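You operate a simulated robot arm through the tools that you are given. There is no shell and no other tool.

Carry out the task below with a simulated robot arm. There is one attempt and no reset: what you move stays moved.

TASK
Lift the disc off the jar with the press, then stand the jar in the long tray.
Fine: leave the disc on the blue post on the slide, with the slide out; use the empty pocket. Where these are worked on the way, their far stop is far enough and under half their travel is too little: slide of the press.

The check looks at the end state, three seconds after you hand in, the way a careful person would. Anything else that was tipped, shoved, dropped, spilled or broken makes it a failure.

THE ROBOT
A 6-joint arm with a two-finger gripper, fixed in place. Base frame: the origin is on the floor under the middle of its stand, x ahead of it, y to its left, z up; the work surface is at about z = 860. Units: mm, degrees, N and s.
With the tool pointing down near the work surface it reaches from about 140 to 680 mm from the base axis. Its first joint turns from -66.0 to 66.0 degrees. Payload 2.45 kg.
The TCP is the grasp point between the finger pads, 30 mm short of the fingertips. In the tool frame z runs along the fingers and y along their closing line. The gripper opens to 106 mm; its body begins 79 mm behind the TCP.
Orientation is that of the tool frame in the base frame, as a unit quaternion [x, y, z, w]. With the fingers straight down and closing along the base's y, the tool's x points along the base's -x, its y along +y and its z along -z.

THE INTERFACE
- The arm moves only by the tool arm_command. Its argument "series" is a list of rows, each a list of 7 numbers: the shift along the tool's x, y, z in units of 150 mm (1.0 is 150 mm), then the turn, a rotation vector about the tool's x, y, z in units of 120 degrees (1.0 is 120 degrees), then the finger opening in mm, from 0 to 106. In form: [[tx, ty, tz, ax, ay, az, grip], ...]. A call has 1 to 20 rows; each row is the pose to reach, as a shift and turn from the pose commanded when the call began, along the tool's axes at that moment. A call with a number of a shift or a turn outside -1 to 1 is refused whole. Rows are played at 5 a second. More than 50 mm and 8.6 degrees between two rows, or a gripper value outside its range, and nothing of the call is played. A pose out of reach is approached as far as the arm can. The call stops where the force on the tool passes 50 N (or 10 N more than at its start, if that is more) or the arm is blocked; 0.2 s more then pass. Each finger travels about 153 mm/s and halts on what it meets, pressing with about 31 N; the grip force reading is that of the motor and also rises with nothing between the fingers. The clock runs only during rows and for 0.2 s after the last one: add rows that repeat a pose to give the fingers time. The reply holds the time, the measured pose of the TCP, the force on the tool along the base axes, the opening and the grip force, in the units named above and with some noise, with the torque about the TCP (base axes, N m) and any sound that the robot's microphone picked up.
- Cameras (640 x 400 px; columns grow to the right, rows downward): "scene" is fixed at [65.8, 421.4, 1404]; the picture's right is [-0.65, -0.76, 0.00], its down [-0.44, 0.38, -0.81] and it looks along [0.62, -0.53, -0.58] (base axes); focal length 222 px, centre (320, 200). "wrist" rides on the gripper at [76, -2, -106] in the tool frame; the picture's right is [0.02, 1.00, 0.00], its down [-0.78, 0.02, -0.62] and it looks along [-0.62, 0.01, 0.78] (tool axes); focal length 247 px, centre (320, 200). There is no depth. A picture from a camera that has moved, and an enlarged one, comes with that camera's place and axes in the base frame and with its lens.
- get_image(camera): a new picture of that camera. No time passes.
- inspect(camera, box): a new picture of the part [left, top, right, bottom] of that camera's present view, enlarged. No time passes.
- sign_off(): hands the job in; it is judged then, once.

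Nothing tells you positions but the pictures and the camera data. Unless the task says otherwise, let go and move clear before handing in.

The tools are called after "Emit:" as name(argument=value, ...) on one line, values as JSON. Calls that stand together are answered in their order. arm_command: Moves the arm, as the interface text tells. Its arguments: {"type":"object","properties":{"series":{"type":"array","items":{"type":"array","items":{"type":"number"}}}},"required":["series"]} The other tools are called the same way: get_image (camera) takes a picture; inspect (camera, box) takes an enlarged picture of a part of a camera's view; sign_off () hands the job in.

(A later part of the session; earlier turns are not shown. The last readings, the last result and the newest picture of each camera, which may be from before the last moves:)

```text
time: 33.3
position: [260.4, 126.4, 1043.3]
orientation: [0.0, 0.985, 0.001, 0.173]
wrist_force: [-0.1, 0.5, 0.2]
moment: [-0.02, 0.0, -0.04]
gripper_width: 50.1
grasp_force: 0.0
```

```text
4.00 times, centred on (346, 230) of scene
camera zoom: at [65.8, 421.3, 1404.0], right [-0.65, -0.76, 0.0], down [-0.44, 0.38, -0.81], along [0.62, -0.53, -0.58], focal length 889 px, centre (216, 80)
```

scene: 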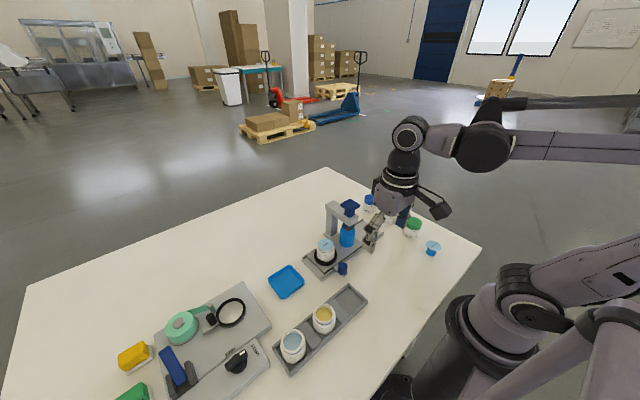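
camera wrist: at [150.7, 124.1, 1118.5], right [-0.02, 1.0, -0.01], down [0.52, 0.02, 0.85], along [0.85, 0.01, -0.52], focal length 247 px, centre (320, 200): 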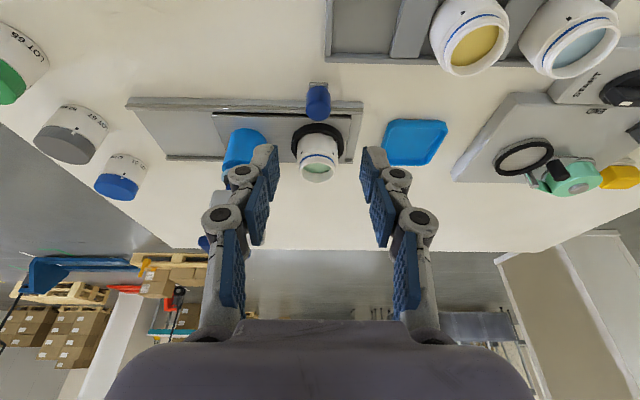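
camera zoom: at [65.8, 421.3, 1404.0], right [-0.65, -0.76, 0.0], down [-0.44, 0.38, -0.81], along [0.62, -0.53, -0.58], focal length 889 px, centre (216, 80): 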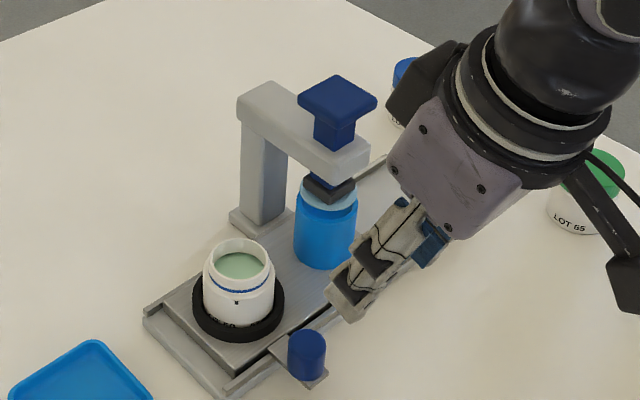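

The slide is out with the post under the foot and disc. I'll return above the button to press again and set the disc on the post.

Emit:
arm_command(series=[[-0.05, -0.156, -0.136, 0, 0.0415, 0, 40], [-0.1, -0.312, -0.272, 0, 0.083, 0, 20], [-0.15, -0.468, -0.408, 0, 0.1245, 0, 5], [-0.197, -0.623, -0.543, 0, 0.166, 0, 0], [-0.388, -0.623, -0.444, 0, 0.166, 0, 0], [-0.579, -0.623, -0.345, 0, 0.166, 0, 0], [-0.77, -0.623, -0.247, 0, 0.166, 0, 0], [-0.961, -0.623, -0.148, 0, 0.166, 0, 0], [-0.961, -0.623, -0.148, 0, 0.166, 0, 0]])

Emit:
get_image(camera="wrist")

Emit:
inspect(camera="scene", box=[306, 170, 386, 250])

```text
time: 35.3
position: [388.0, 33.0, 1114.6]
orientation: [-0.001, 1.0, 0.001, 0.001]
wrist_force: [0.7, -0.5, 0.2]
moment: [0.0, 0.0, 0.02]
gripper_width: 0.1
grasp_force: 28.7
```

```text
taken
camera wrist: at [309.5, 30.8, 1220.7], right [-0.02, 1.0, 0.0], down [0.78, 0.02, 0.62], along [0.62, 0.01, -0.78], focal length 247 px, centre (320, 200)
```

wrist: 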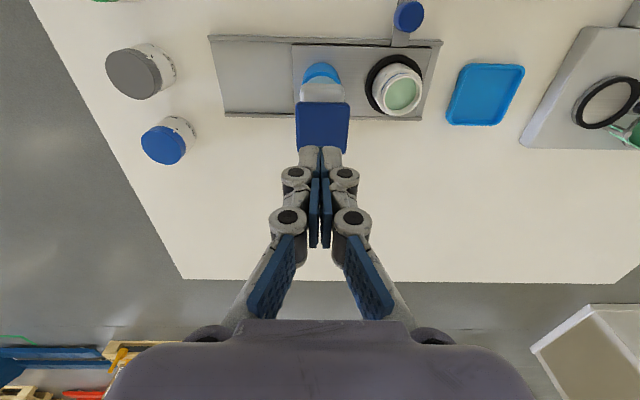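

```text
5.00 times, centred on (346, 210) of scene
camera zoom: at [65.8, 421.4, 1404.0], right [-0.65, -0.76, 0.0], down [-0.44, 0.38, -0.81], along [0.62, -0.53, -0.58], focal length 1111 px, centre (190, 150)
```

zoom: 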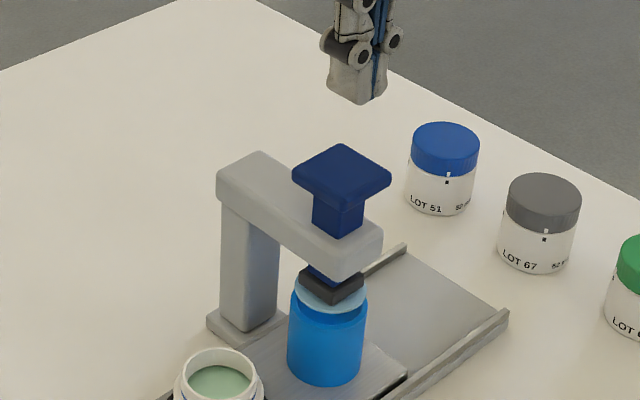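

Pressing down again gently to deposit the disc on the post.

Emit:
arm_command(series=[[0, 0, 0.12, 0, 0, 0, 0], [0, 0, 0.24, 0, 0, 0, 0], [0, 0, 0.32, 0, 0, 0, 0], [0, 0, 0.335, 0, 0, 0, 0], [0, 0, 0.35, 0, 0, 0, 0], [0, 0, 0.365, 0, 0, 0, 0], [0, 0, 0.38, 0, 0, 0, 0], [0, 0, 0.393, 0, 0, 0, 0], [0, 0, 0.406, 0, 0, 0, 0], [0, 0, 0.419, 0, 0, 0, 0], [0, 0, 0.432, 0, 0, 0, 0], [0, 0, 0.445, 0, 0, 0, 0]])

Emit:
inspect(camera="scene", box=[306, 170, 386, 250])

```text
time: 38.0
position: [387.6, 31.9, 1049.3]
orientation: [0.0, 1.0, 0.001, 0.001]
wrist_force: [-3.9, 0.0, 20.1]
moment: [0.01, 0.1, -0.01]
gripper_width: 6.2
grasp_force: 28.7
heard: click
stopped in row 12: the force on the tool passed its limit at 53 N (the readings are from after the stop); the commanded pose is now the measured one
```

```text
5.00 times, centred on (346, 210) of scene
camera zoom: at [65.5, 421.3, 1404.0], right [-0.65, -0.76, 0.0], down [-0.44, 0.38, -0.81], along [0.62, -0.53, -0.58], focal length 1111 px, centre (190, 150)
```

zoom: 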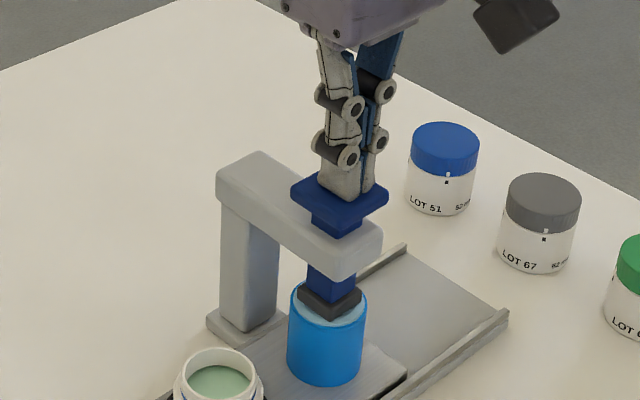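

Another click. I'll rise slowly and check that the disc stays on the post.

Emit:
arm_command(series=[[0, 0, -0.03, 0, 0, 0, 0], [0, 0, -0.06, 0, 0, 0, 0], [0, 0, -0.1, 0, 0, 0, 0], [0, 0, -0.15, 0, 0, 0, 0], [0, 0, -0.2, 0, 0, 0, 0], [0, 0, -0.3, 0, 0, 0, 0], [0, 0, -0.5, 0, 0, 0, 0], [0, 0, -0.5, 0, 0, 0, 0]])

Emit:
inspect(camera="scene", box=[306, 170, 386, 250])

Emit:
inspect(camera="scene", box=[325, 205, 365, 235])

```text
time: 39.8
position: [387.7, 34.4, 1125.6]
orientation: [0.0, 1.0, 0.001, 0.001]
wrist_force: [-0.3, -0.5, 1.0]
moment: [0.01, -0.01, -0.02]
gripper_width: 0.1
grasp_force: 28.5
```

```text
5.00 times, centred on (346, 210) of scene
camera zoom: at [65.8, 421.4, 1404.0], right [-0.65, -0.76, 0.0], down [-0.44, 0.38, -0.81], along [0.62, -0.53, -0.58], focal length 1111 px, centre (190, 150)
```

zoom: 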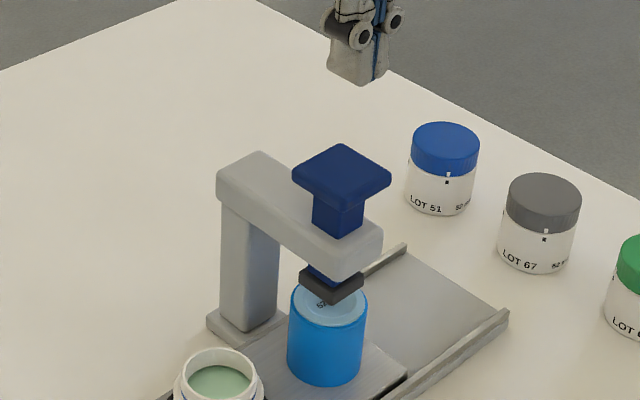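

```text
13.33 times, centred on (345, 220) of scene
camera zoom: at [65.8, 421.4, 1404.0], right [-0.65, -0.76, 0.0], down [-0.44, 0.38, -0.81], along [0.62, -0.53, -0.58], focal length 2963 px, centre (-13, -67)
```

zoom: 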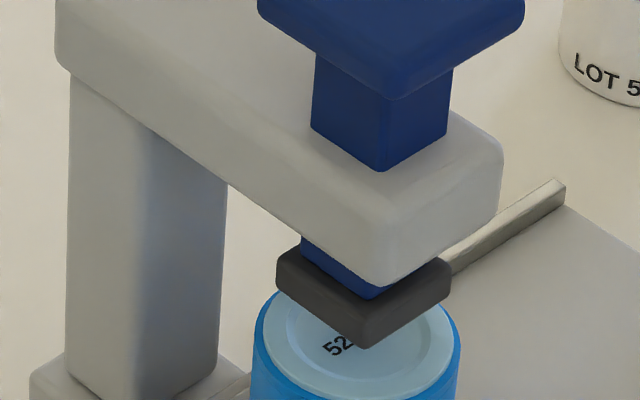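

The disc now sits on the blue post, foot retracted. Next is the jar: I'll move back to view both jar and the empty pocket precisely.

Emit:
arm_command(series=[[0.15, 0.175, -0.07, 0, 0, 0, 0], [0.3, 0.35, -0.14, 0, 0, 0, 20], [0.45, 0.525, -0.2, 0, 0, 0, 50], [0.6, 0.7, -0.27, 0, 0, 0, 80], [0.6, 0.7, -0.27, 0, 0, 0, 80]])

Emit:
get_image(camera="wrist")

Emit:
inspect(camera="wrist", box=[240, 80, 400, 190])

Emit:
inspect(camera="scene", box=[296, 200, 376, 280])

```text
time: 41.0
position: [296.6, 138.7, 1163.3]
orientation: [-0.001, 1.0, 0.001, 0.0]
wrist_force: [0.0, 0.9, 0.3]
moment: [-0.02, 0.03, -0.01]
gripper_width: 80.2
grasp_force: 0.0
```

```text
taken
camera wrist: at [219.2, 136.0, 1271.0], right [-0.02, 1.0, 0.0], down [0.78, 0.02, 0.62], along [0.62, 0.01, -0.78], focal length 247 px, centre (320, 200)
```

wrist: 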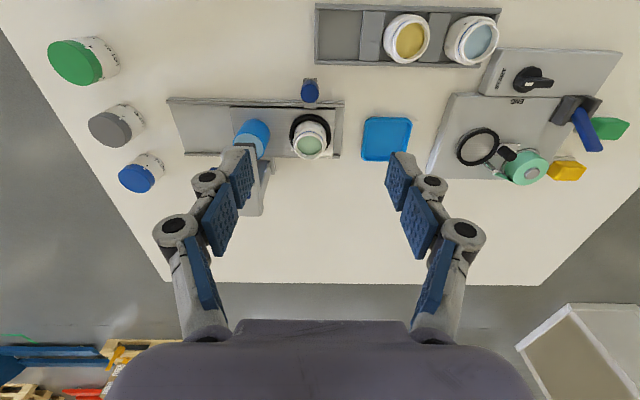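

```text
3.64 times, centred on (320, 135) of wrist
camera zoom: at [219.2, 136.0, 1271.0], right [-0.02, 1.0, 0.0], down [0.78, 0.02, 0.62], along [0.62, 0.01, -0.78], focal length 898 px, centre (320, 436)
```

zoom: 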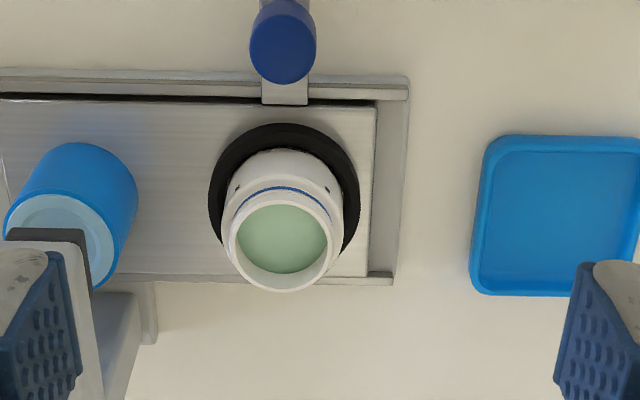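

```text
5.00 times, centred on (336, 240) of scene
camera zoom: at [65.8, 421.4, 1404.0], right [-0.65, -0.76, 0.0], down [-0.44, 0.38, -0.81], along [0.62, -0.53, -0.58], focal length 1111 px, centre (240, 0)
```

zoom: 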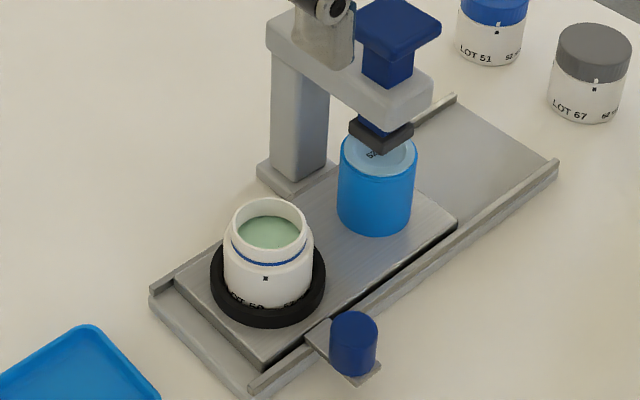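

Jar centre is about (387.5, 122.4), rim ≈45 mm, body ≈53 mm, top z≈932. Let me measure the empty pocket of the tray.

Emit:
inspect(camera="wrist", box=[300, 0, 440, 80])

Emit:
inspect(camera="scene", box=[300, 270, 380, 330])

Emit:
inspect(camera="scene", box=[260, 270, 380, 380])

```text
4.57 times, centred on (370, 40) of wrist
camera zoom: at [219.2, 136.0, 1271.0], right [-0.02, 1.0, 0.0], down [0.78, 0.02, 0.62], along [0.62, 0.01, -0.78], focal length 1129 px, centre (91, 931)
```

zoom: 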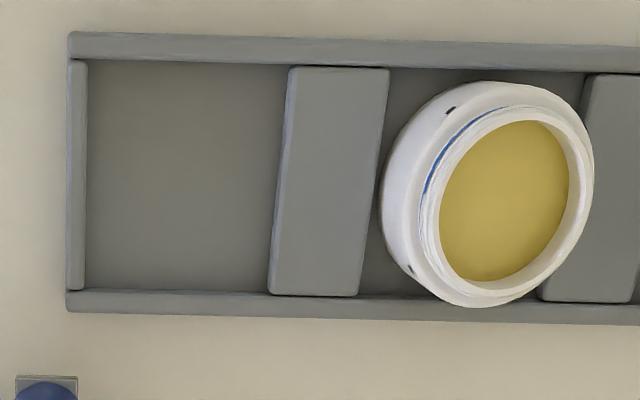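

```text
6.67 times, centred on (340, 300) of scene
camera zoom: at [65.8, 421.4, 1404.0], right [-0.65, -0.76, 0.0], down [-0.44, 0.38, -0.81], along [0.62, -0.53, -0.58], focal length 1482 px, centre (187, -467)
```

zoom: 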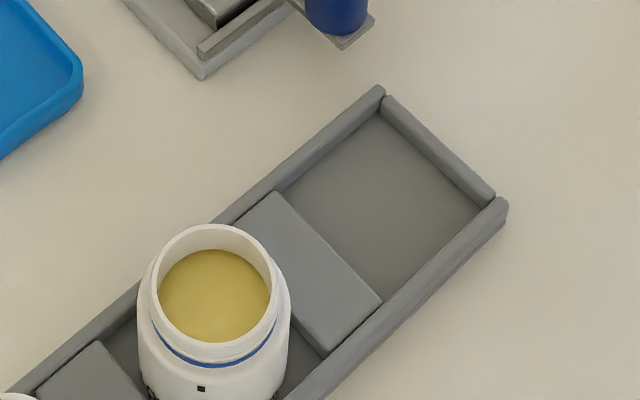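

```text
3.64 times, centred on (320, 325) of scene
camera zoom: at [65.8, 421.4, 1404.0], right [-0.65, -0.76, 0.0], down [-0.44, 0.38, -0.81], along [0.62, -0.53, -0.58], focal length 808 px, centre (320, -254)
```

zoom: 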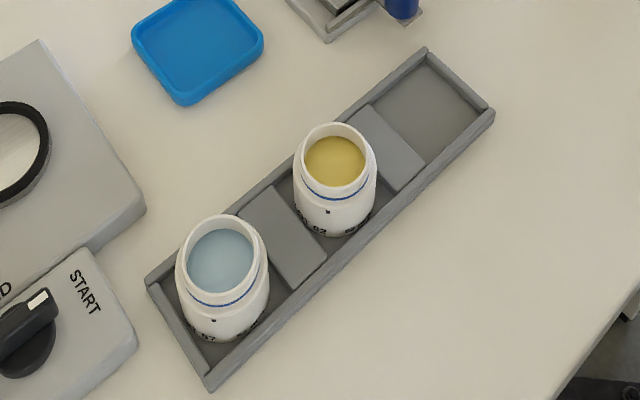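

The empty pocket floor centre is about (254, 162.5), ≈57 mm square. To keep clear of the post and gantry I'll grip the jar along x, so I'll turn the tool 90° (camera toward +y) while moving above the jar.

Emit:
arm_command(series=[[-0.05, -0.009, 0.02, 0, 0, 0.0625, 80], [-0.1, -0.018, 0.05, 0, 0, 0.125, 80], [-0.15, -0.027, 0.1, 0, 0, 0.1875, 80], [-0.2, -0.036, 0.15, 0, 0, 0.25, 80], [-0.25, -0.045, 0.2, 0, 0, 0.3125, 78], [-0.3, -0.054, 0.27, 0, 0, 0.375, 78], [-0.35, -0.063, 0.34, 0, 0, 0.4375, 76], [-0.4, -0.072, 0.41, 0, 0, 0.5, 76], [-0.45, -0.081, 0.48, 0, 0, 0.5625, 74], [-0.5, -0.09, 0.55, 0, 0, 0.625, 74], [-0.55, -0.1, 0.62, 0, 0, 0.6875, 72], [-0.606, -0.109, 0.69, 0, 0, 0.75, 70], [-0.606, -0.109, 0.755, 0, 0, 0.75, 70], [-0.606, -0.109, 0.755, 0, 0, 0.75, 70]])

Emit:
get_image(camera="wrist")

Emit:
inspect(camera="scene", box=[276, 150, 416, 280])

```text
time: 44.0
position: [389.3, 120.9, 1051.3]
orientation: [0.707, 0.707, 0.001, 0.001]
wrist_force: [0.1, -1.3, 0.7]
moment: [-0.02, 0.02, 0.02]
gripper_width: 70.0
grasp_force: 0.0
```

```text
taken
camera wrist: at [386.0, 196.5, 1158.9], right [1.0, 0.02, 0.0], down [0.01, -0.78, 0.62], along [0.01, -0.62, -0.78], focal length 247 px, centre (320, 200)
```

wrist: 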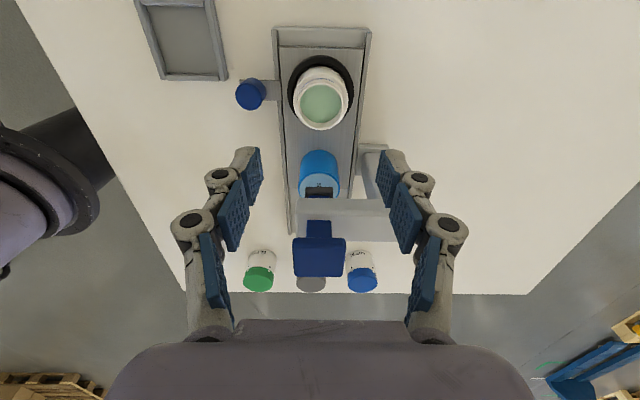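

```text
3.08 times, centred on (346, 215) of scene
camera zoom: at [65.8, 421.3, 1404.0], right [-0.65, -0.76, 0.0], down [-0.44, 0.38, -0.81], along [0.62, -0.53, -0.58], focal length 684 px, centre (240, 154)
```

zoom: 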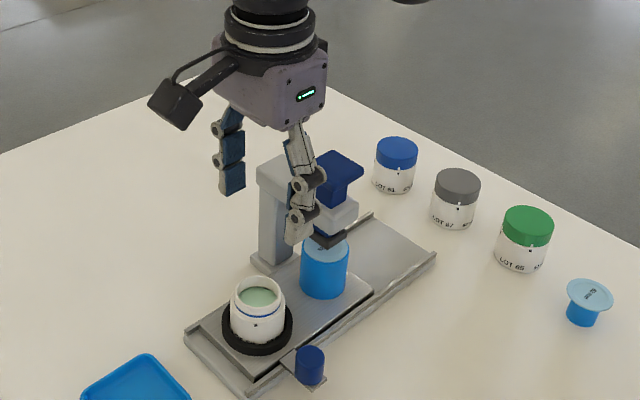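

Tool is turned and above the jar. I'll enlarge the wrist view to verify jar centring.

Emit:
inspect(camera="wrist", box=[220, 20, 420, 145])

```text
3.20 times, centred on (320, 82) of wrist
camera zoom: at [386.0, 196.5, 1158.9], right [1.0, 0.02, 0.0], down [0.01, -0.78, 0.62], along [0.01, -0.62, -0.78], focal length 790 px, centre (320, 576)
```

zoom: 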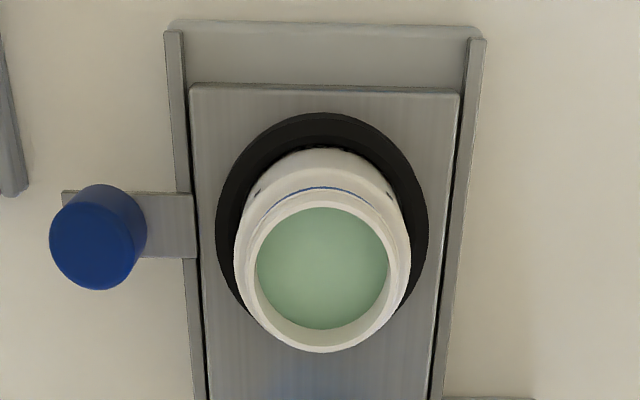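

Jar centre is about (388, 123). I'll shift 2 mm in +y and descend over it with the fingers open at 70 mm, pausing to check before the last part.

Emit:
arm_command(series=[[0.01, 0, 0.15, 0, 0, 0, 70], [0.015, 0, 0.3, 0, 0, 0, 70], [0.015, 0, 0.42, 0, 0, 0, 70], [0.015, 0, 0.52, 0, 0, 0, 70], [0.015, 0, 0.6, 0, 0, 0, 70], [0.015, 0, 0.66, 0, 0, 0, 70], [0.015, 0, 0.66, 0, 0, 0, 70]])

Emit:
get_image(camera="wrist")

Emit:
inspect(camera="scene", box=[286, 180, 386, 280])

```text
time: 45.5
position: [391.0, 123.8, 953.4]
orientation: [0.707, 0.707, 0.001, 0.0]
wrist_force: [1.1, 0.1, 1.2]
moment: [0.0, -0.01, -0.01]
gripper_width: 69.8
grasp_force: 0.1
```

```text
taken
camera wrist: at [385.8, 199.5, 1059.4], right [1.0, 0.02, 0.0], down [0.02, -0.78, 0.62], along [0.02, -0.62, -0.78], focal length 247 px, centre (320, 200)
```

wrist: 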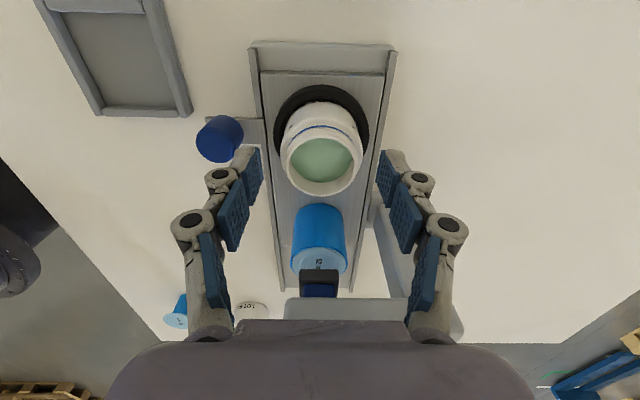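

```text
4.00 times, centred on (336, 230) of scene
camera zoom: at [65.8, 421.4, 1404.0], right [-0.65, -0.76, 0.0], down [-0.44, 0.38, -0.81], along [0.62, -0.53, -0.58], focal length 889 px, centre (256, 80)
```

zoom: 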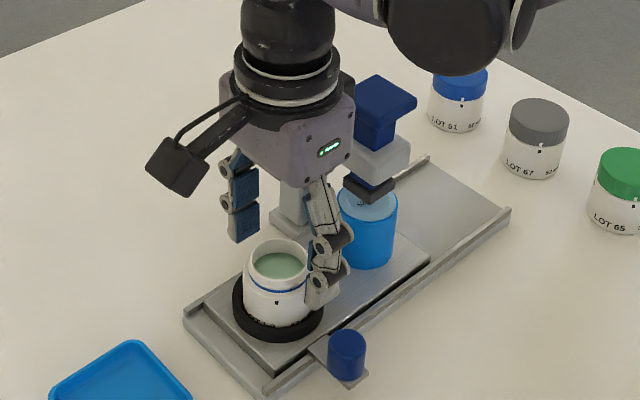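

Checking jar centring between the fingers in an enlarged wrist view.

Emit:
inspect(camera="wrist", box=[230, 70, 410, 210])

```text
2.86 times, centred on (320, 140) of wrist
camera zoom: at [385.8, 199.5, 1059.4], right [1.0, 0.02, 0.0], down [0.02, -0.78, 0.62], along [0.02, -0.62, -0.78], focal length 706 px, centre (320, 371)
```

zoom: 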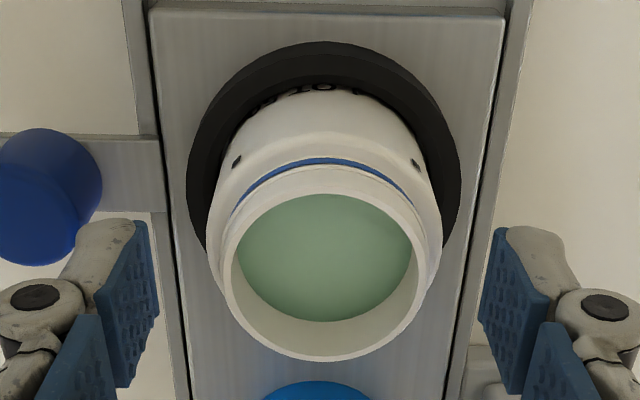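

The jar is ~2 mm further in +y than the tool axis and centred in x. I'll correct and descend so the fingertips sit just above the nest ring.

Emit:
arm_command(series=[[0.014, 0, 0.03, 0, 0, 0, 70], [0.014, 0, 0.07, 0, 0, 0, 70], [0.014, 0, 0.11, 0, 0, 0, 70], [0.014, 0, 0.14, 0, 0, 0, 70], [0.014, 0, 0.17, 0, 0, 0, 70], [0.014, 0, 0.19, 0, 0, 0, 70], [0.014, 0, 0.19, 0, 0, 0, 70]])

Emit:
inspect(camera="wrist", box=[200, 90, 440, 240])

Emit:
inspect(camera="scene", box=[300, 210, 370, 280])

```text
time: 47.1
position: [388.7, 125.8, 923.5]
orientation: [0.707, 0.707, 0.001, 0.0]
wrist_force: [0.0, -0.2, -1.1]
moment: [0.02, -0.02, 0.03]
gripper_width: 69.7
grasp_force: 0.0
```

```text
2.67 times, centred on (320, 165) of wrist
camera zoom: at [386.1, 201.6, 1031.1], right [1.0, 0.02, 0.0], down [0.02, -0.78, 0.62], along [0.02, -0.62, -0.78], focal length 659 px, centre (320, 293)
```

zoom: 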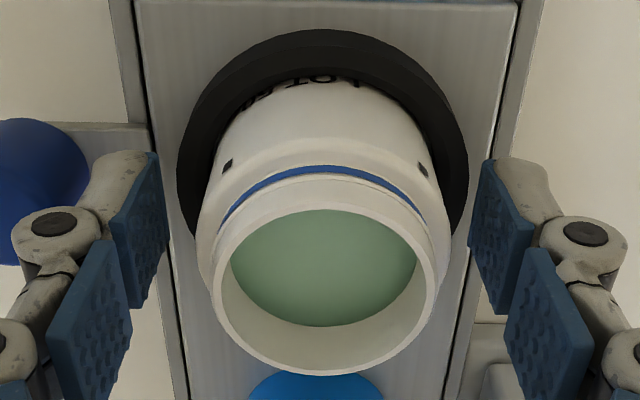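

```text
5.71 times, centred on (335, 245) of scene
camera zoom: at [65.8, 421.4, 1404.0], right [-0.65, -0.76, 0.0], down [-0.44, 0.38, -0.81], along [0.62, -0.53, -0.58], focal length 1270 px, centre (234, -57)
```

zoom: 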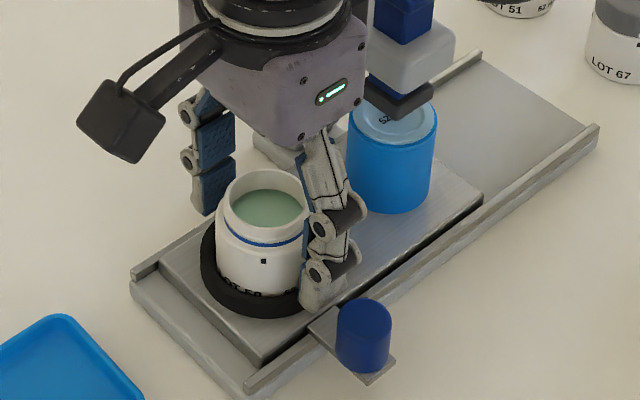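

Fingertips are just above the ring, jar centred. Closing on the jar body.

Emit:
arm_command(series=[[0, 0, 0, 0, 0, 0, 64], [0, 0, 0, 0, 0, 0, 58], [0, 0, 0, 0, 0, 0, 54], [0, 0, 0, 0, 0, 0, 50], [0, 0, 0, 0, 0, 0, 46], [0, 0, 0, 0, 0, 0, 46], [0, 0, 0, 0, 0, 0, 46]])

Emit:
inspect(camera="wrist", box=[200, 90, 440, 240])

Emit:
inspect(camera="scene", box=[300, 210, 370, 280])

```text
time: 48.8
position: [390.5, 124.6, 924.6]
orientation: [0.707, 0.707, 0.001, 0.0]
wrist_force: [0.4, 0.7, 6.6]
moment: [0.02, -0.05, 0.02]
gripper_width: 50.8
grasp_force: 30.6
```

```text
2.67 times, centred on (320, 165) of wrist
camera zoom: at [386.1, 201.6, 1031.3], right [1.0, 0.02, 0.0], down [0.02, -0.78, 0.62], along [0.02, -0.62, -0.78], focal length 659 px, centre (320, 293)
```

zoom: 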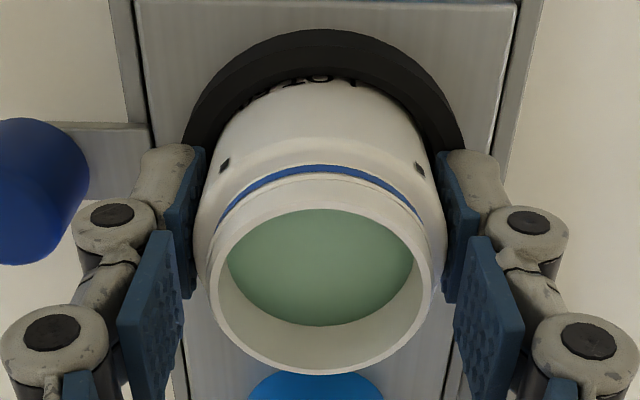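

```text
5.71 times, centred on (335, 245) of scene
camera zoom: at [65.7, 421.3, 1404.0], right [-0.65, -0.76, 0.0], down [-0.44, 0.38, -0.81], along [0.62, -0.53, -0.58], focal length 1270 px, centre (234, -57)
```

zoom: 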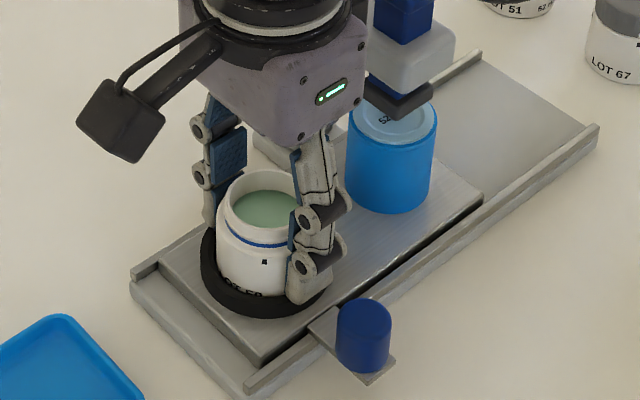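

Gripped at ~51 mm. Lifting slowly, straight up.

Emit:
arm_command(series=[[0, 0, -0.015, 0, 0, 0, 46], [0, 0, -0.03, 0, 0, 0, 46], [0, 0, -0.05, 0, 0, 0, 46], [0, 0, -0.08, 0, 0, 0, 46], [0, 0, -0.12, 0, 0, 0, 46], [0, 0, -0.16, 0, 0, 0, 46], [0, 0, -0.2, 0, 0, 0, 46], [0, 0, -0.24, 0, 0, 0, 46], [0, 0, -0.28, 0, 0, 0, 46], [0, 0, -0.3, 0, 0, 0, 46], [0, 0, -0.3, 0, 0, 0, 46]])

Emit:
get_image(camera="wrist")

Emit:
inspect(camera="scene", box=[290, 190, 380, 280])

```text
time: 51.1
position: [388.6, 125.7, 968.5]
orientation: [0.707, 0.707, 0.001, 0.0]
wrist_force: [-0.3, -0.6, -0.5]
moment: [0.01, -0.01, 0.02]
gripper_width: 50.5
grasp_force: 31.2
```

```text
taken
camera wrist: at [386.0, 201.1, 1075.9], right [1.0, 0.02, 0.0], down [0.02, -0.78, 0.62], along [0.02, -0.62, -0.78], focal length 247 px, centre (320, 200)
```

wrist: 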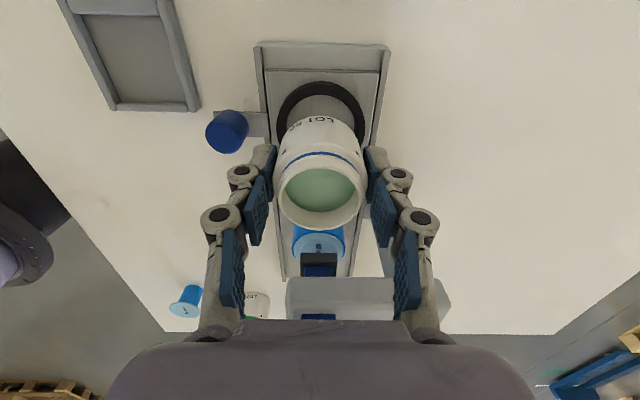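

```text
4.44 times, centred on (335, 235) of scene
camera zoom: at [65.8, 421.4, 1404.0], right [-0.65, -0.76, 0.0], down [-0.44, 0.38, -0.81], along [0.62, -0.53, -0.58], focal length 988 px, centre (253, 44)
```

zoom: 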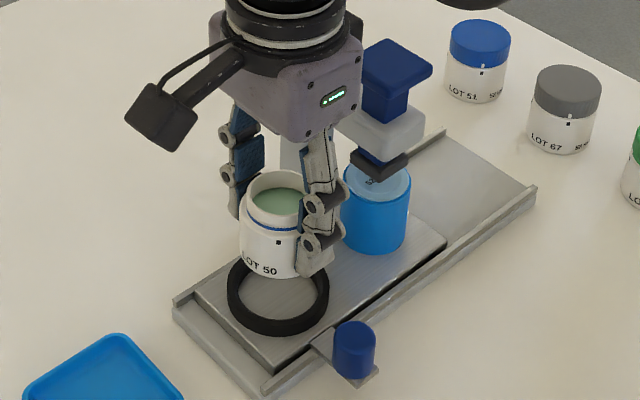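

The jar is out of the nest and held upright. I'll carry it at a safe height to above the empty pocket near (254, 162).

Emit:
arm_command(series=[[0, 0, -0.06, 0, 0, 0, 46], [0, 0, -0.13, 0, 0, 0, 46], [0.02, -0.06, -0.2, 0, 0, 0, 46], [0.04, -0.15, -0.2, 0, 0, 0, 46], [0.065, -0.24, -0.2, 0, 0, 0, 46], [0.09, -0.33, -0.2, 0, 0, 0, 46], [0.115, -0.42, -0.2, 0, 0, 0, 46], [0.14, -0.51, -0.2, 0, 0, 0, 46], [0.165, -0.6, -0.2, 0, 0, 0, 46], [0.19, -0.69, -0.2, 0, 0, 0, 46], [0.215, -0.78, -0.2, 0, 0, 0, 46], [0.235, -0.85, -0.2, 0, 0, 0, 46], [0.245, -0.89, -0.2, 0, 0, 0, 46], [0.245, -0.897, -0.2, 0, 0, 0, 46], [0.245, -0.897, -0.2, 0, 0, 0, 46]])

Emit:
get_image(camera="wrist")

Emit:
inspect(camera="scene", box=[280, 220, 400, 340])

```text
time: 54.4
position: [255.0, 162.0, 998.0]
orientation: [0.707, 0.707, 0.001, -0.001]
wrist_force: [-0.2, -0.7, -0.7]
moment: [0.0, 0.01, -0.01]
gripper_width: 51.1
grasp_force: 31.8
```

```text
taken
camera wrist: at [251.4, 238.3, 1105.7], right [1.0, 0.02, 0.0], down [0.02, -0.78, 0.62], along [0.02, -0.62, -0.78], focal length 247 px, centre (320, 200)
```

wrist: 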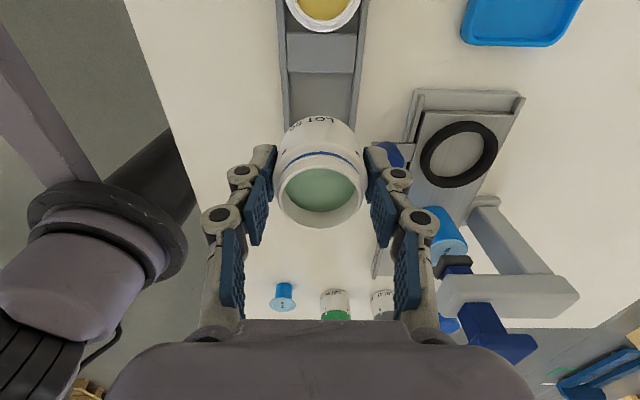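

```text
3.33 times, centred on (340, 280) of scene
camera zoom: at [65.8, 421.4, 1404.0], right [-0.65, -0.76, 0.0], down [-0.44, 0.38, -0.81], along [0.62, -0.53, -0.58], focal length 741 px, centre (253, -67)
```

zoom: 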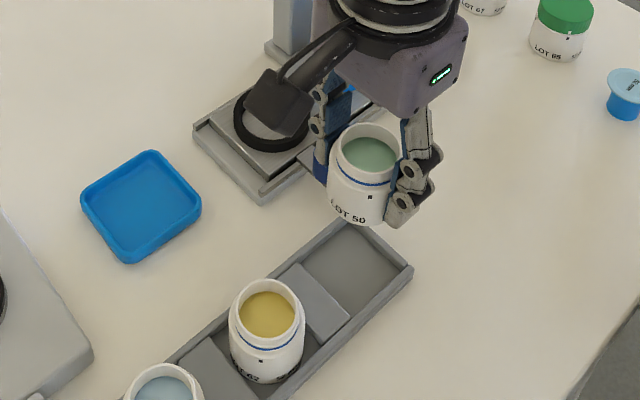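

The jar hangs above the empty pocket. I'll check the alignment of the tray walls against the jar before lowering.

Emit:
inspect(camera="wrist", box=[240, 20, 400, 130])

Emit:
inspect(camera="wrist", box=[250, 100, 400, 240])

Emit:
inspect(camera="scene", box=[310, 250, 390, 330])

```text
3.64 times, centred on (320, 75) of wrist
camera zoom: at [251.4, 238.3, 1105.7], right [1.0, 0.02, 0.0], down [0.02, -0.78, 0.62], along [0.02, -0.62, -0.78], focal length 898 px, centre (320, 654)
```

zoom: 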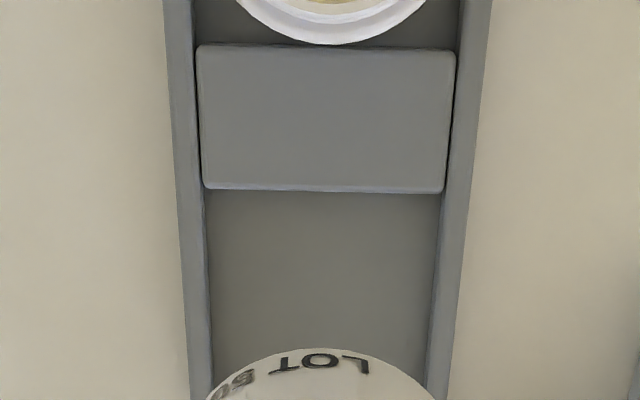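

```text
2.86 times, centred on (325, 170) of wrist
camera zoom: at [251.4, 238.3, 1105.7], right [1.0, 0.02, 0.0], down [0.02, -0.78, 0.62], along [0.02, -0.62, -0.78], focal length 706 px, centre (306, 286)
```

zoom: 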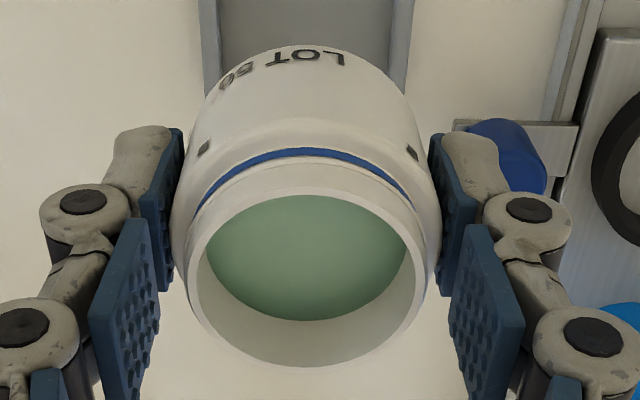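

```text
5.00 times, centred on (350, 290) of scene
camera zoom: at [65.8, 421.4, 1404.0], right [-0.65, -0.76, 0.0], down [-0.44, 0.38, -0.81], along [0.62, -0.53, -0.58], focal length 1111 px, centre (170, -250)
```

zoom: 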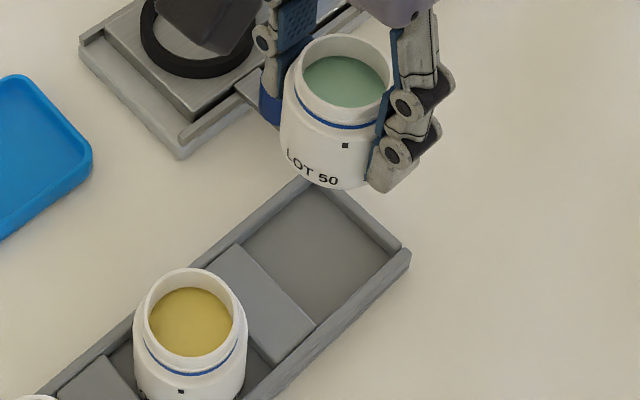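

The jar and tray centrelines agree to within ~1 mm. I'll lower to just above the tray walls and check again.

Emit:
arm_command(series=[[0.003, 0.002, 0.08, 0, 0, 0, 46], [0.007, 0.003, 0.16, 0, 0, 0, 46], [0.007, 0.003, 0.24, 0, 0, 0, 46], [0.007, 0.003, 0.31, 0, 0, 0, 46], [0.007, 0.003, 0.37, 0, 0, 0, 46], [0.007, 0.003, 0.42, 0, 0, 0, 46], [0.007, 0.003, 0.45, 0, 0, 0, 46], [0.007, 0.003, 0.45, 0, 0, 0, 46]])

Emit:
get_image(camera="wrist")

Emit:
inspect(camera="scene", box=[310, 255, 380, 325])

Emit:
inspect(camera="wrist", box=[240, 50, 400, 150])

```text
time: 56.1
position: [255.1, 164.9, 930.4]
orientation: [0.708, 0.706, 0.001, 0.0]
wrist_force: [-0.5, 0.1, -1.2]
moment: [0.03, 0.02, -0.02]
gripper_width: 50.8
grasp_force: 30.7
```

```text
taken
camera wrist: at [252.1, 239.5, 1037.8], right [1.0, 0.02, 0.0], down [0.02, -0.78, 0.62], along [0.02, -0.62, -0.78], focal length 247 px, centre (320, 200)
```

wrist: 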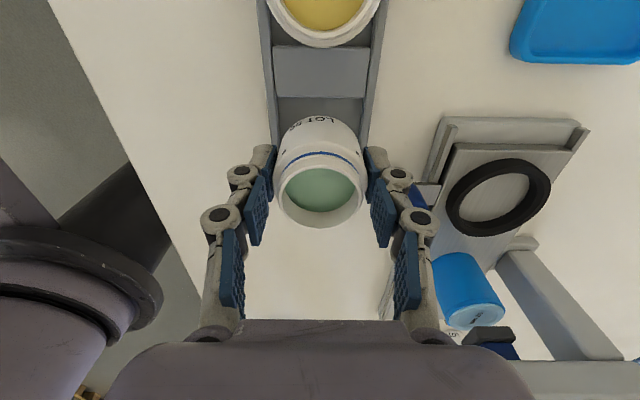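

```text
5.71 times, centred on (345, 290) of scene
camera zoom: at [65.8, 421.4, 1404.0], right [-0.65, -0.76, 0.0], down [-0.44, 0.38, -0.81], along [0.62, -0.53, -0.58], focal length 1270 px, centre (177, -314)
```

zoom: 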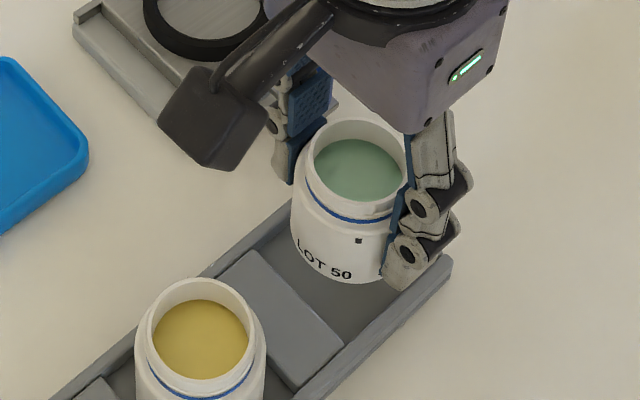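

```text
4.00 times, centred on (320, 100) of wrist
camera zoom: at [252.1, 239.5, 1037.8], right [1.0, 0.02, 0.0], down [0.02, -0.78, 0.62], along [0.02, -0.62, -0.78], focal length 988 px, centre (320, 600)
```

zoom: 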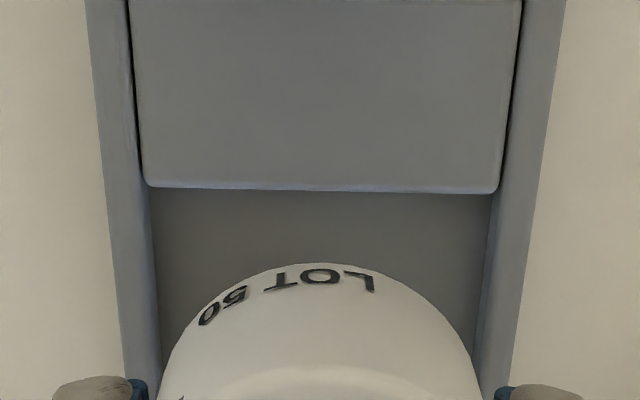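

I want a tighter check of the y-clearances before lowering the last part, so I'll zoom in more.

Emit:
inspect(camera="scene", box=[335, 272, 375, 312])

Emit:
inspect(camera="wrist", box=[270, 90, 370, 150])

Emit:
inspect(camera="wrist", box=[260, 190, 400, 270])

```text
10.00 times, centred on (355, 292) of scene
camera zoom: at [65.8, 421.4, 1404.0], right [-0.65, -0.76, 0.0], down [-0.44, 0.38, -0.81], along [0.62, -0.53, -0.58], focal length 2222 px, centre (-30, -720)
```

zoom: 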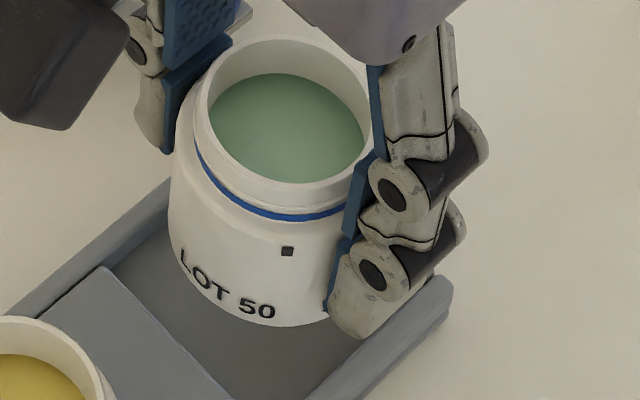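

```text
6.40 times, centred on (320, 120) of wrist
camera zoom: at [252.1, 239.5, 1037.8], right [1.0, 0.02, 0.0], down [0.02, -0.78, 0.62], along [0.02, -0.62, -0.78], focal length 1581 px, centre (320, 712)
```

zoom: 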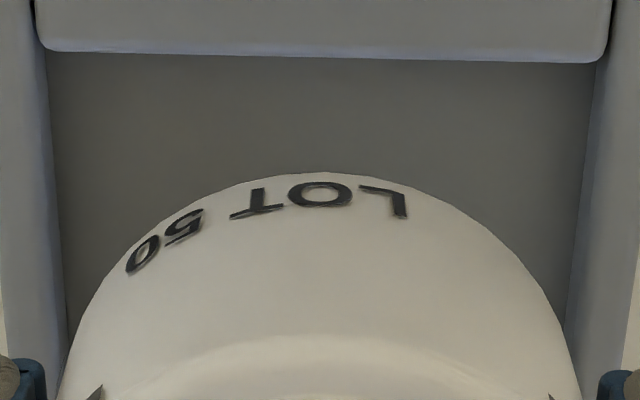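

```text
4.57 times, centred on (330, 230) of wrist
camera zoom: at [252.1, 239.5, 1037.8], right [1.0, 0.02, 0.0], down [0.02, -0.78, 0.62], along [0.02, -0.62, -0.78], focal length 1129 px, centre (274, 63)
```

zoom: 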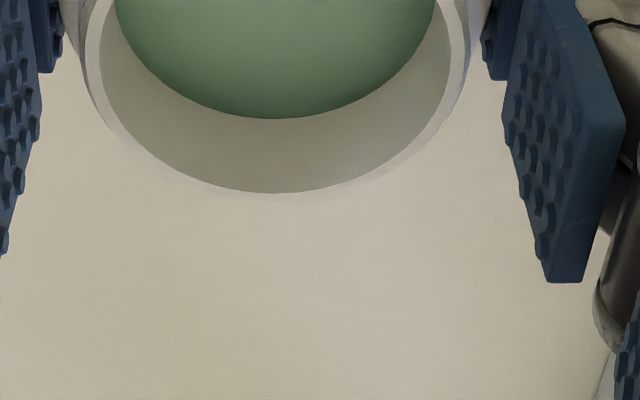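

The jar is centred in x, but by comparing edges it sits ~2 mm short in y relative to the pocket. I'll shift +2.2 mm in y and lower in small steps, watching the force.

Emit:
arm_command(series=[[0.0147, 0, 0, 0, 0, 0, 46], [0.0147, 0, 0.013, 0, 0, 0, 46], [0.0147, 0, 0.027, 0, 0, 0, 46], [0.0147, 0, 0.04, 0, 0, 0, 46], [0.0147, 0, 0.053, 0, 0, 0, 46], [0.0147, 0, 0.06, 0, 0, 0, 46], [0.0147, 0, 0.06, 0, 0, 0, 46]])

Emit:
inspect(camera="wrist", box=[250, 90, 390, 240])

Emit:
inspect(camera="scene", box=[325, 270, 375, 320])

```text
time: 57.8
position: [255.7, 165.8, 921.5]
orientation: [0.707, 0.707, 0.002, 0.0]
wrist_force: [0.0, -0.7, -0.3]
moment: [-0.02, 0.02, 0.0]
gripper_width: 50.6
grasp_force: 30.7
```

```text
2.67 times, centred on (320, 165) of wrist
camera zoom: at [252.0, 241.6, 1029.3], right [1.0, 0.02, 0.0], down [0.02, -0.78, 0.62], along [0.02, -0.62, -0.78], focal length 659 px, centre (320, 293)
```

zoom: 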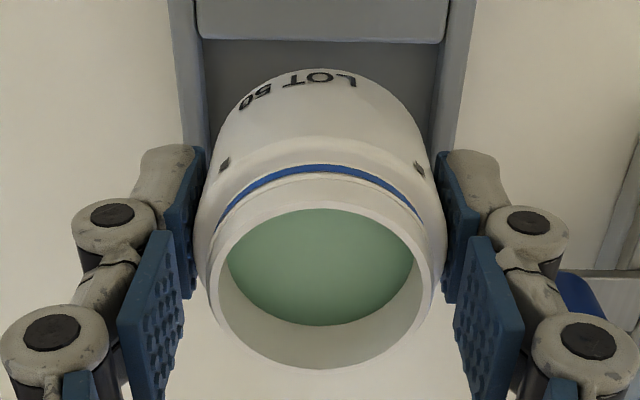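

```text
8.00 times, centred on (350, 295) of scene
camera zoom: at [65.8, 421.4, 1404.0], right [-0.65, -0.76, 0.0], down [-0.44, 0.38, -0.81], along [0.62, -0.53, -0.58], focal length 1778 px, centre (80, -560)
```

zoom: 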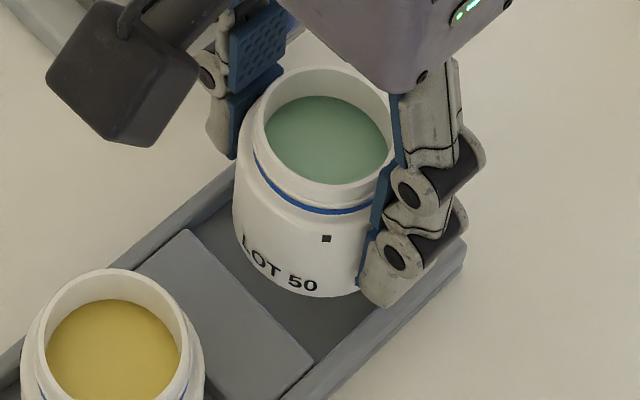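

Clearances look reasonable; a small extra +0.8 mm in y and continue lowering in 1.5 mm steps.

Emit:
arm_command(series=[[0.005, 0, 0.007, 0, 0, 0, 46], [0.005, 0, 0.017, 0, 0, 0, 46], [0.005, 0, 0.027, 0, 0, 0, 46], [0.005, 0, 0.034, 0, 0, 0, 46], [0.005, 0, 0.034, 0, 0, 0, 46]])

Emit:
inspect(camera="scene", box=[325, 270, 375, 320])

```text
time: 59.0
position: [255.0, 166.7, 916.9]
orientation: [0.707, 0.707, 0.001, 0.0]
wrist_force: [0.0, -0.1, -0.9]
moment: [0.0, -0.01, 0.01]
gripper_width: 50.9
grasp_force: 30.8
```

```text
8.00 times, centred on (350, 295) of scene
camera zoom: at [65.8, 421.4, 1404.0], right [-0.65, -0.76, 0.0], down [-0.44, 0.38, -0.81], along [0.62, -0.53, -0.58], focal length 1778 px, centre (80, -560)
```

zoom: 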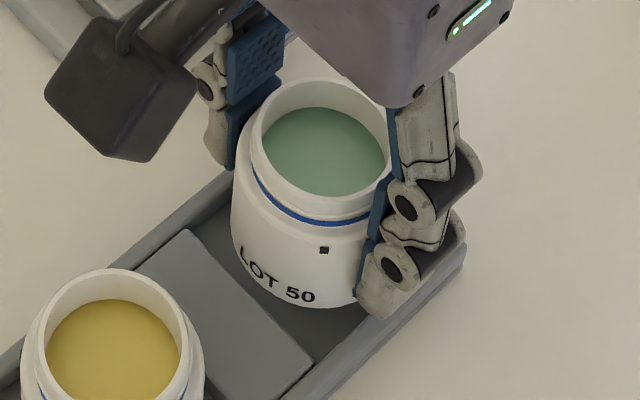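

No contact so far; continuing down in small steps.

Emit:
arm_command(series=[[0, 0, 0.01, 0, 0, 0, 46], [0, 0, 0.02, 0, 0, 0, 46], [0, 0, 0.027, 0, 0, 0, 46], [0, 0, 0.027, 0, 0, 0, 46]])

Emit:
inspect(camera="scene", box=[325, 270, 375, 320])

Emit:
inspect(camera="wrist", box=[250, 90, 390, 240])

```text
time: 60.0
position: [255.4, 166.0, 912.4]
orientation: [0.707, 0.707, 0.001, 0.0]
wrist_force: [-0.3, 0.0, -0.6]
moment: [-0.02, 0.0, -0.02]
gripper_width: 50.8
grasp_force: 30.1
```

```text
8.00 times, centred on (350, 295) of scene
camera zoom: at [65.8, 421.4, 1404.0], right [-0.65, -0.76, 0.0], down [-0.44, 0.38, -0.81], along [0.62, -0.53, -0.58], focal length 1778 px, centre (80, -560)
```

zoom: 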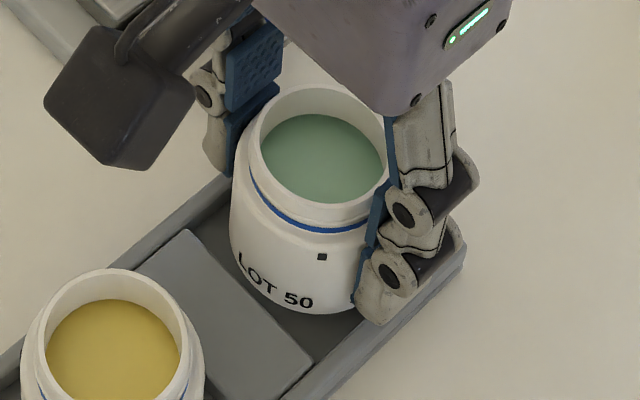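

```text
2.67 times, centred on (320, 165) of wrist
camera zoom: at [252.1, 242.3, 1020.2], right [1.0, 0.02, 0.0], down [0.02, -0.78, 0.62], along [0.02, -0.62, -0.78], focal length 659 px, centre (320, 293)
```

zoom: 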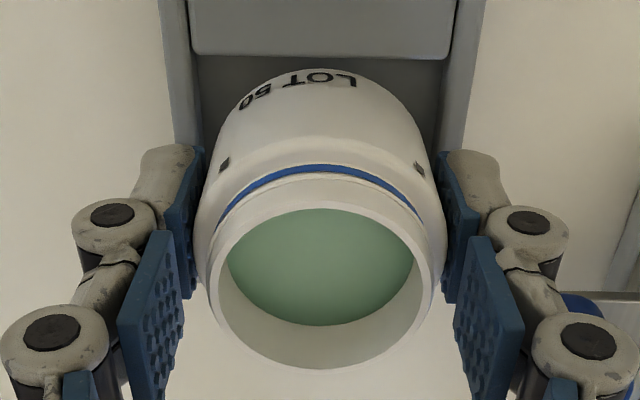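

Still no contact; the jar base is now inside the pocket and clear of the walls. Continuing down to touch.

Emit:
arm_command(series=[[0, 0, 0.007, 0, 0, 0, 46], [0, 0, 0.014, 0, 0, 0, 46], [0, 0, 0.02, 0, 0, 0, 46], [0, 0, 0.02, 0, 0, 0, 46]])

Emit:
inspect(camera="scene", box=[325, 270, 375, 320])

```text
time: 61.0
position: [255.5, 167.7, 910.9]
orientation: [0.707, 0.707, 0.001, -0.001]
wrist_force: [0.9, 0.2, -0.8]
moment: [0.0, 0.02, -0.02]
gripper_width: 50.6
grasp_force: 30.7
```

```text
8.00 times, centred on (350, 295) of scene
camera zoom: at [65.8, 421.4, 1404.0], right [-0.65, -0.76, 0.0], down [-0.44, 0.38, -0.81], along [0.62, -0.53, -0.58], focal length 1778 px, centre (80, -560)
```

zoom: 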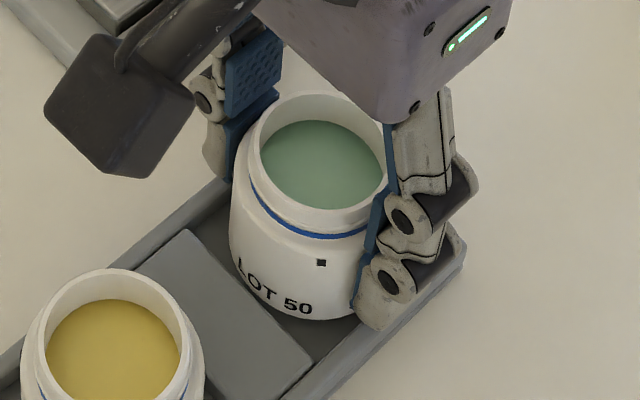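

No contact yet; a few more millimetres in 1 mm steps.

Emit:
arm_command(series=[[0, 0, 0.007, 0, 0, 0, 46], [0, 0, 0.014, 0, 0, 0, 46], [0, 0, 0.02, 0, 0, 0, 46], [0, 0, 0.02, 0, 0, 0, 46]])

Emit:
inspect(camera="scene", box=[325, 270, 375, 320])

```text
time: 62.0
position: [255.7, 167.5, 906.6]
orientation: [0.707, 0.707, 0.001, 0.0]
wrist_force: [1.1, 0.2, -1.1]
moment: [-0.01, 0.0, -0.05]
gripper_width: 50.6
grasp_force: 31.1
```

```text
8.00 times, centred on (350, 295) of scene
camera zoom: at [65.8, 421.4, 1404.0], right [-0.65, -0.76, 0.0], down [-0.44, 0.38, -0.81], along [0.62, -0.53, -0.58], focal length 1778 px, centre (80, -560)
```

zoom: 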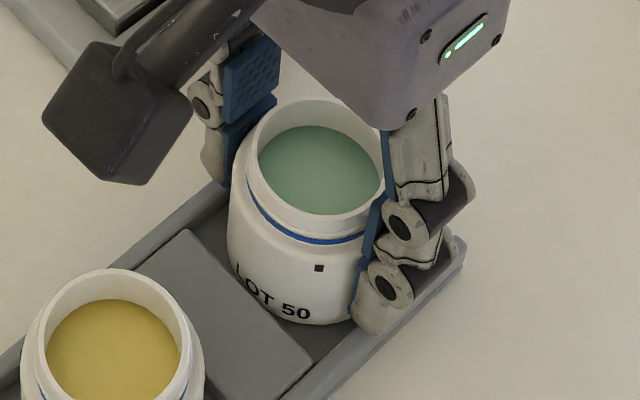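

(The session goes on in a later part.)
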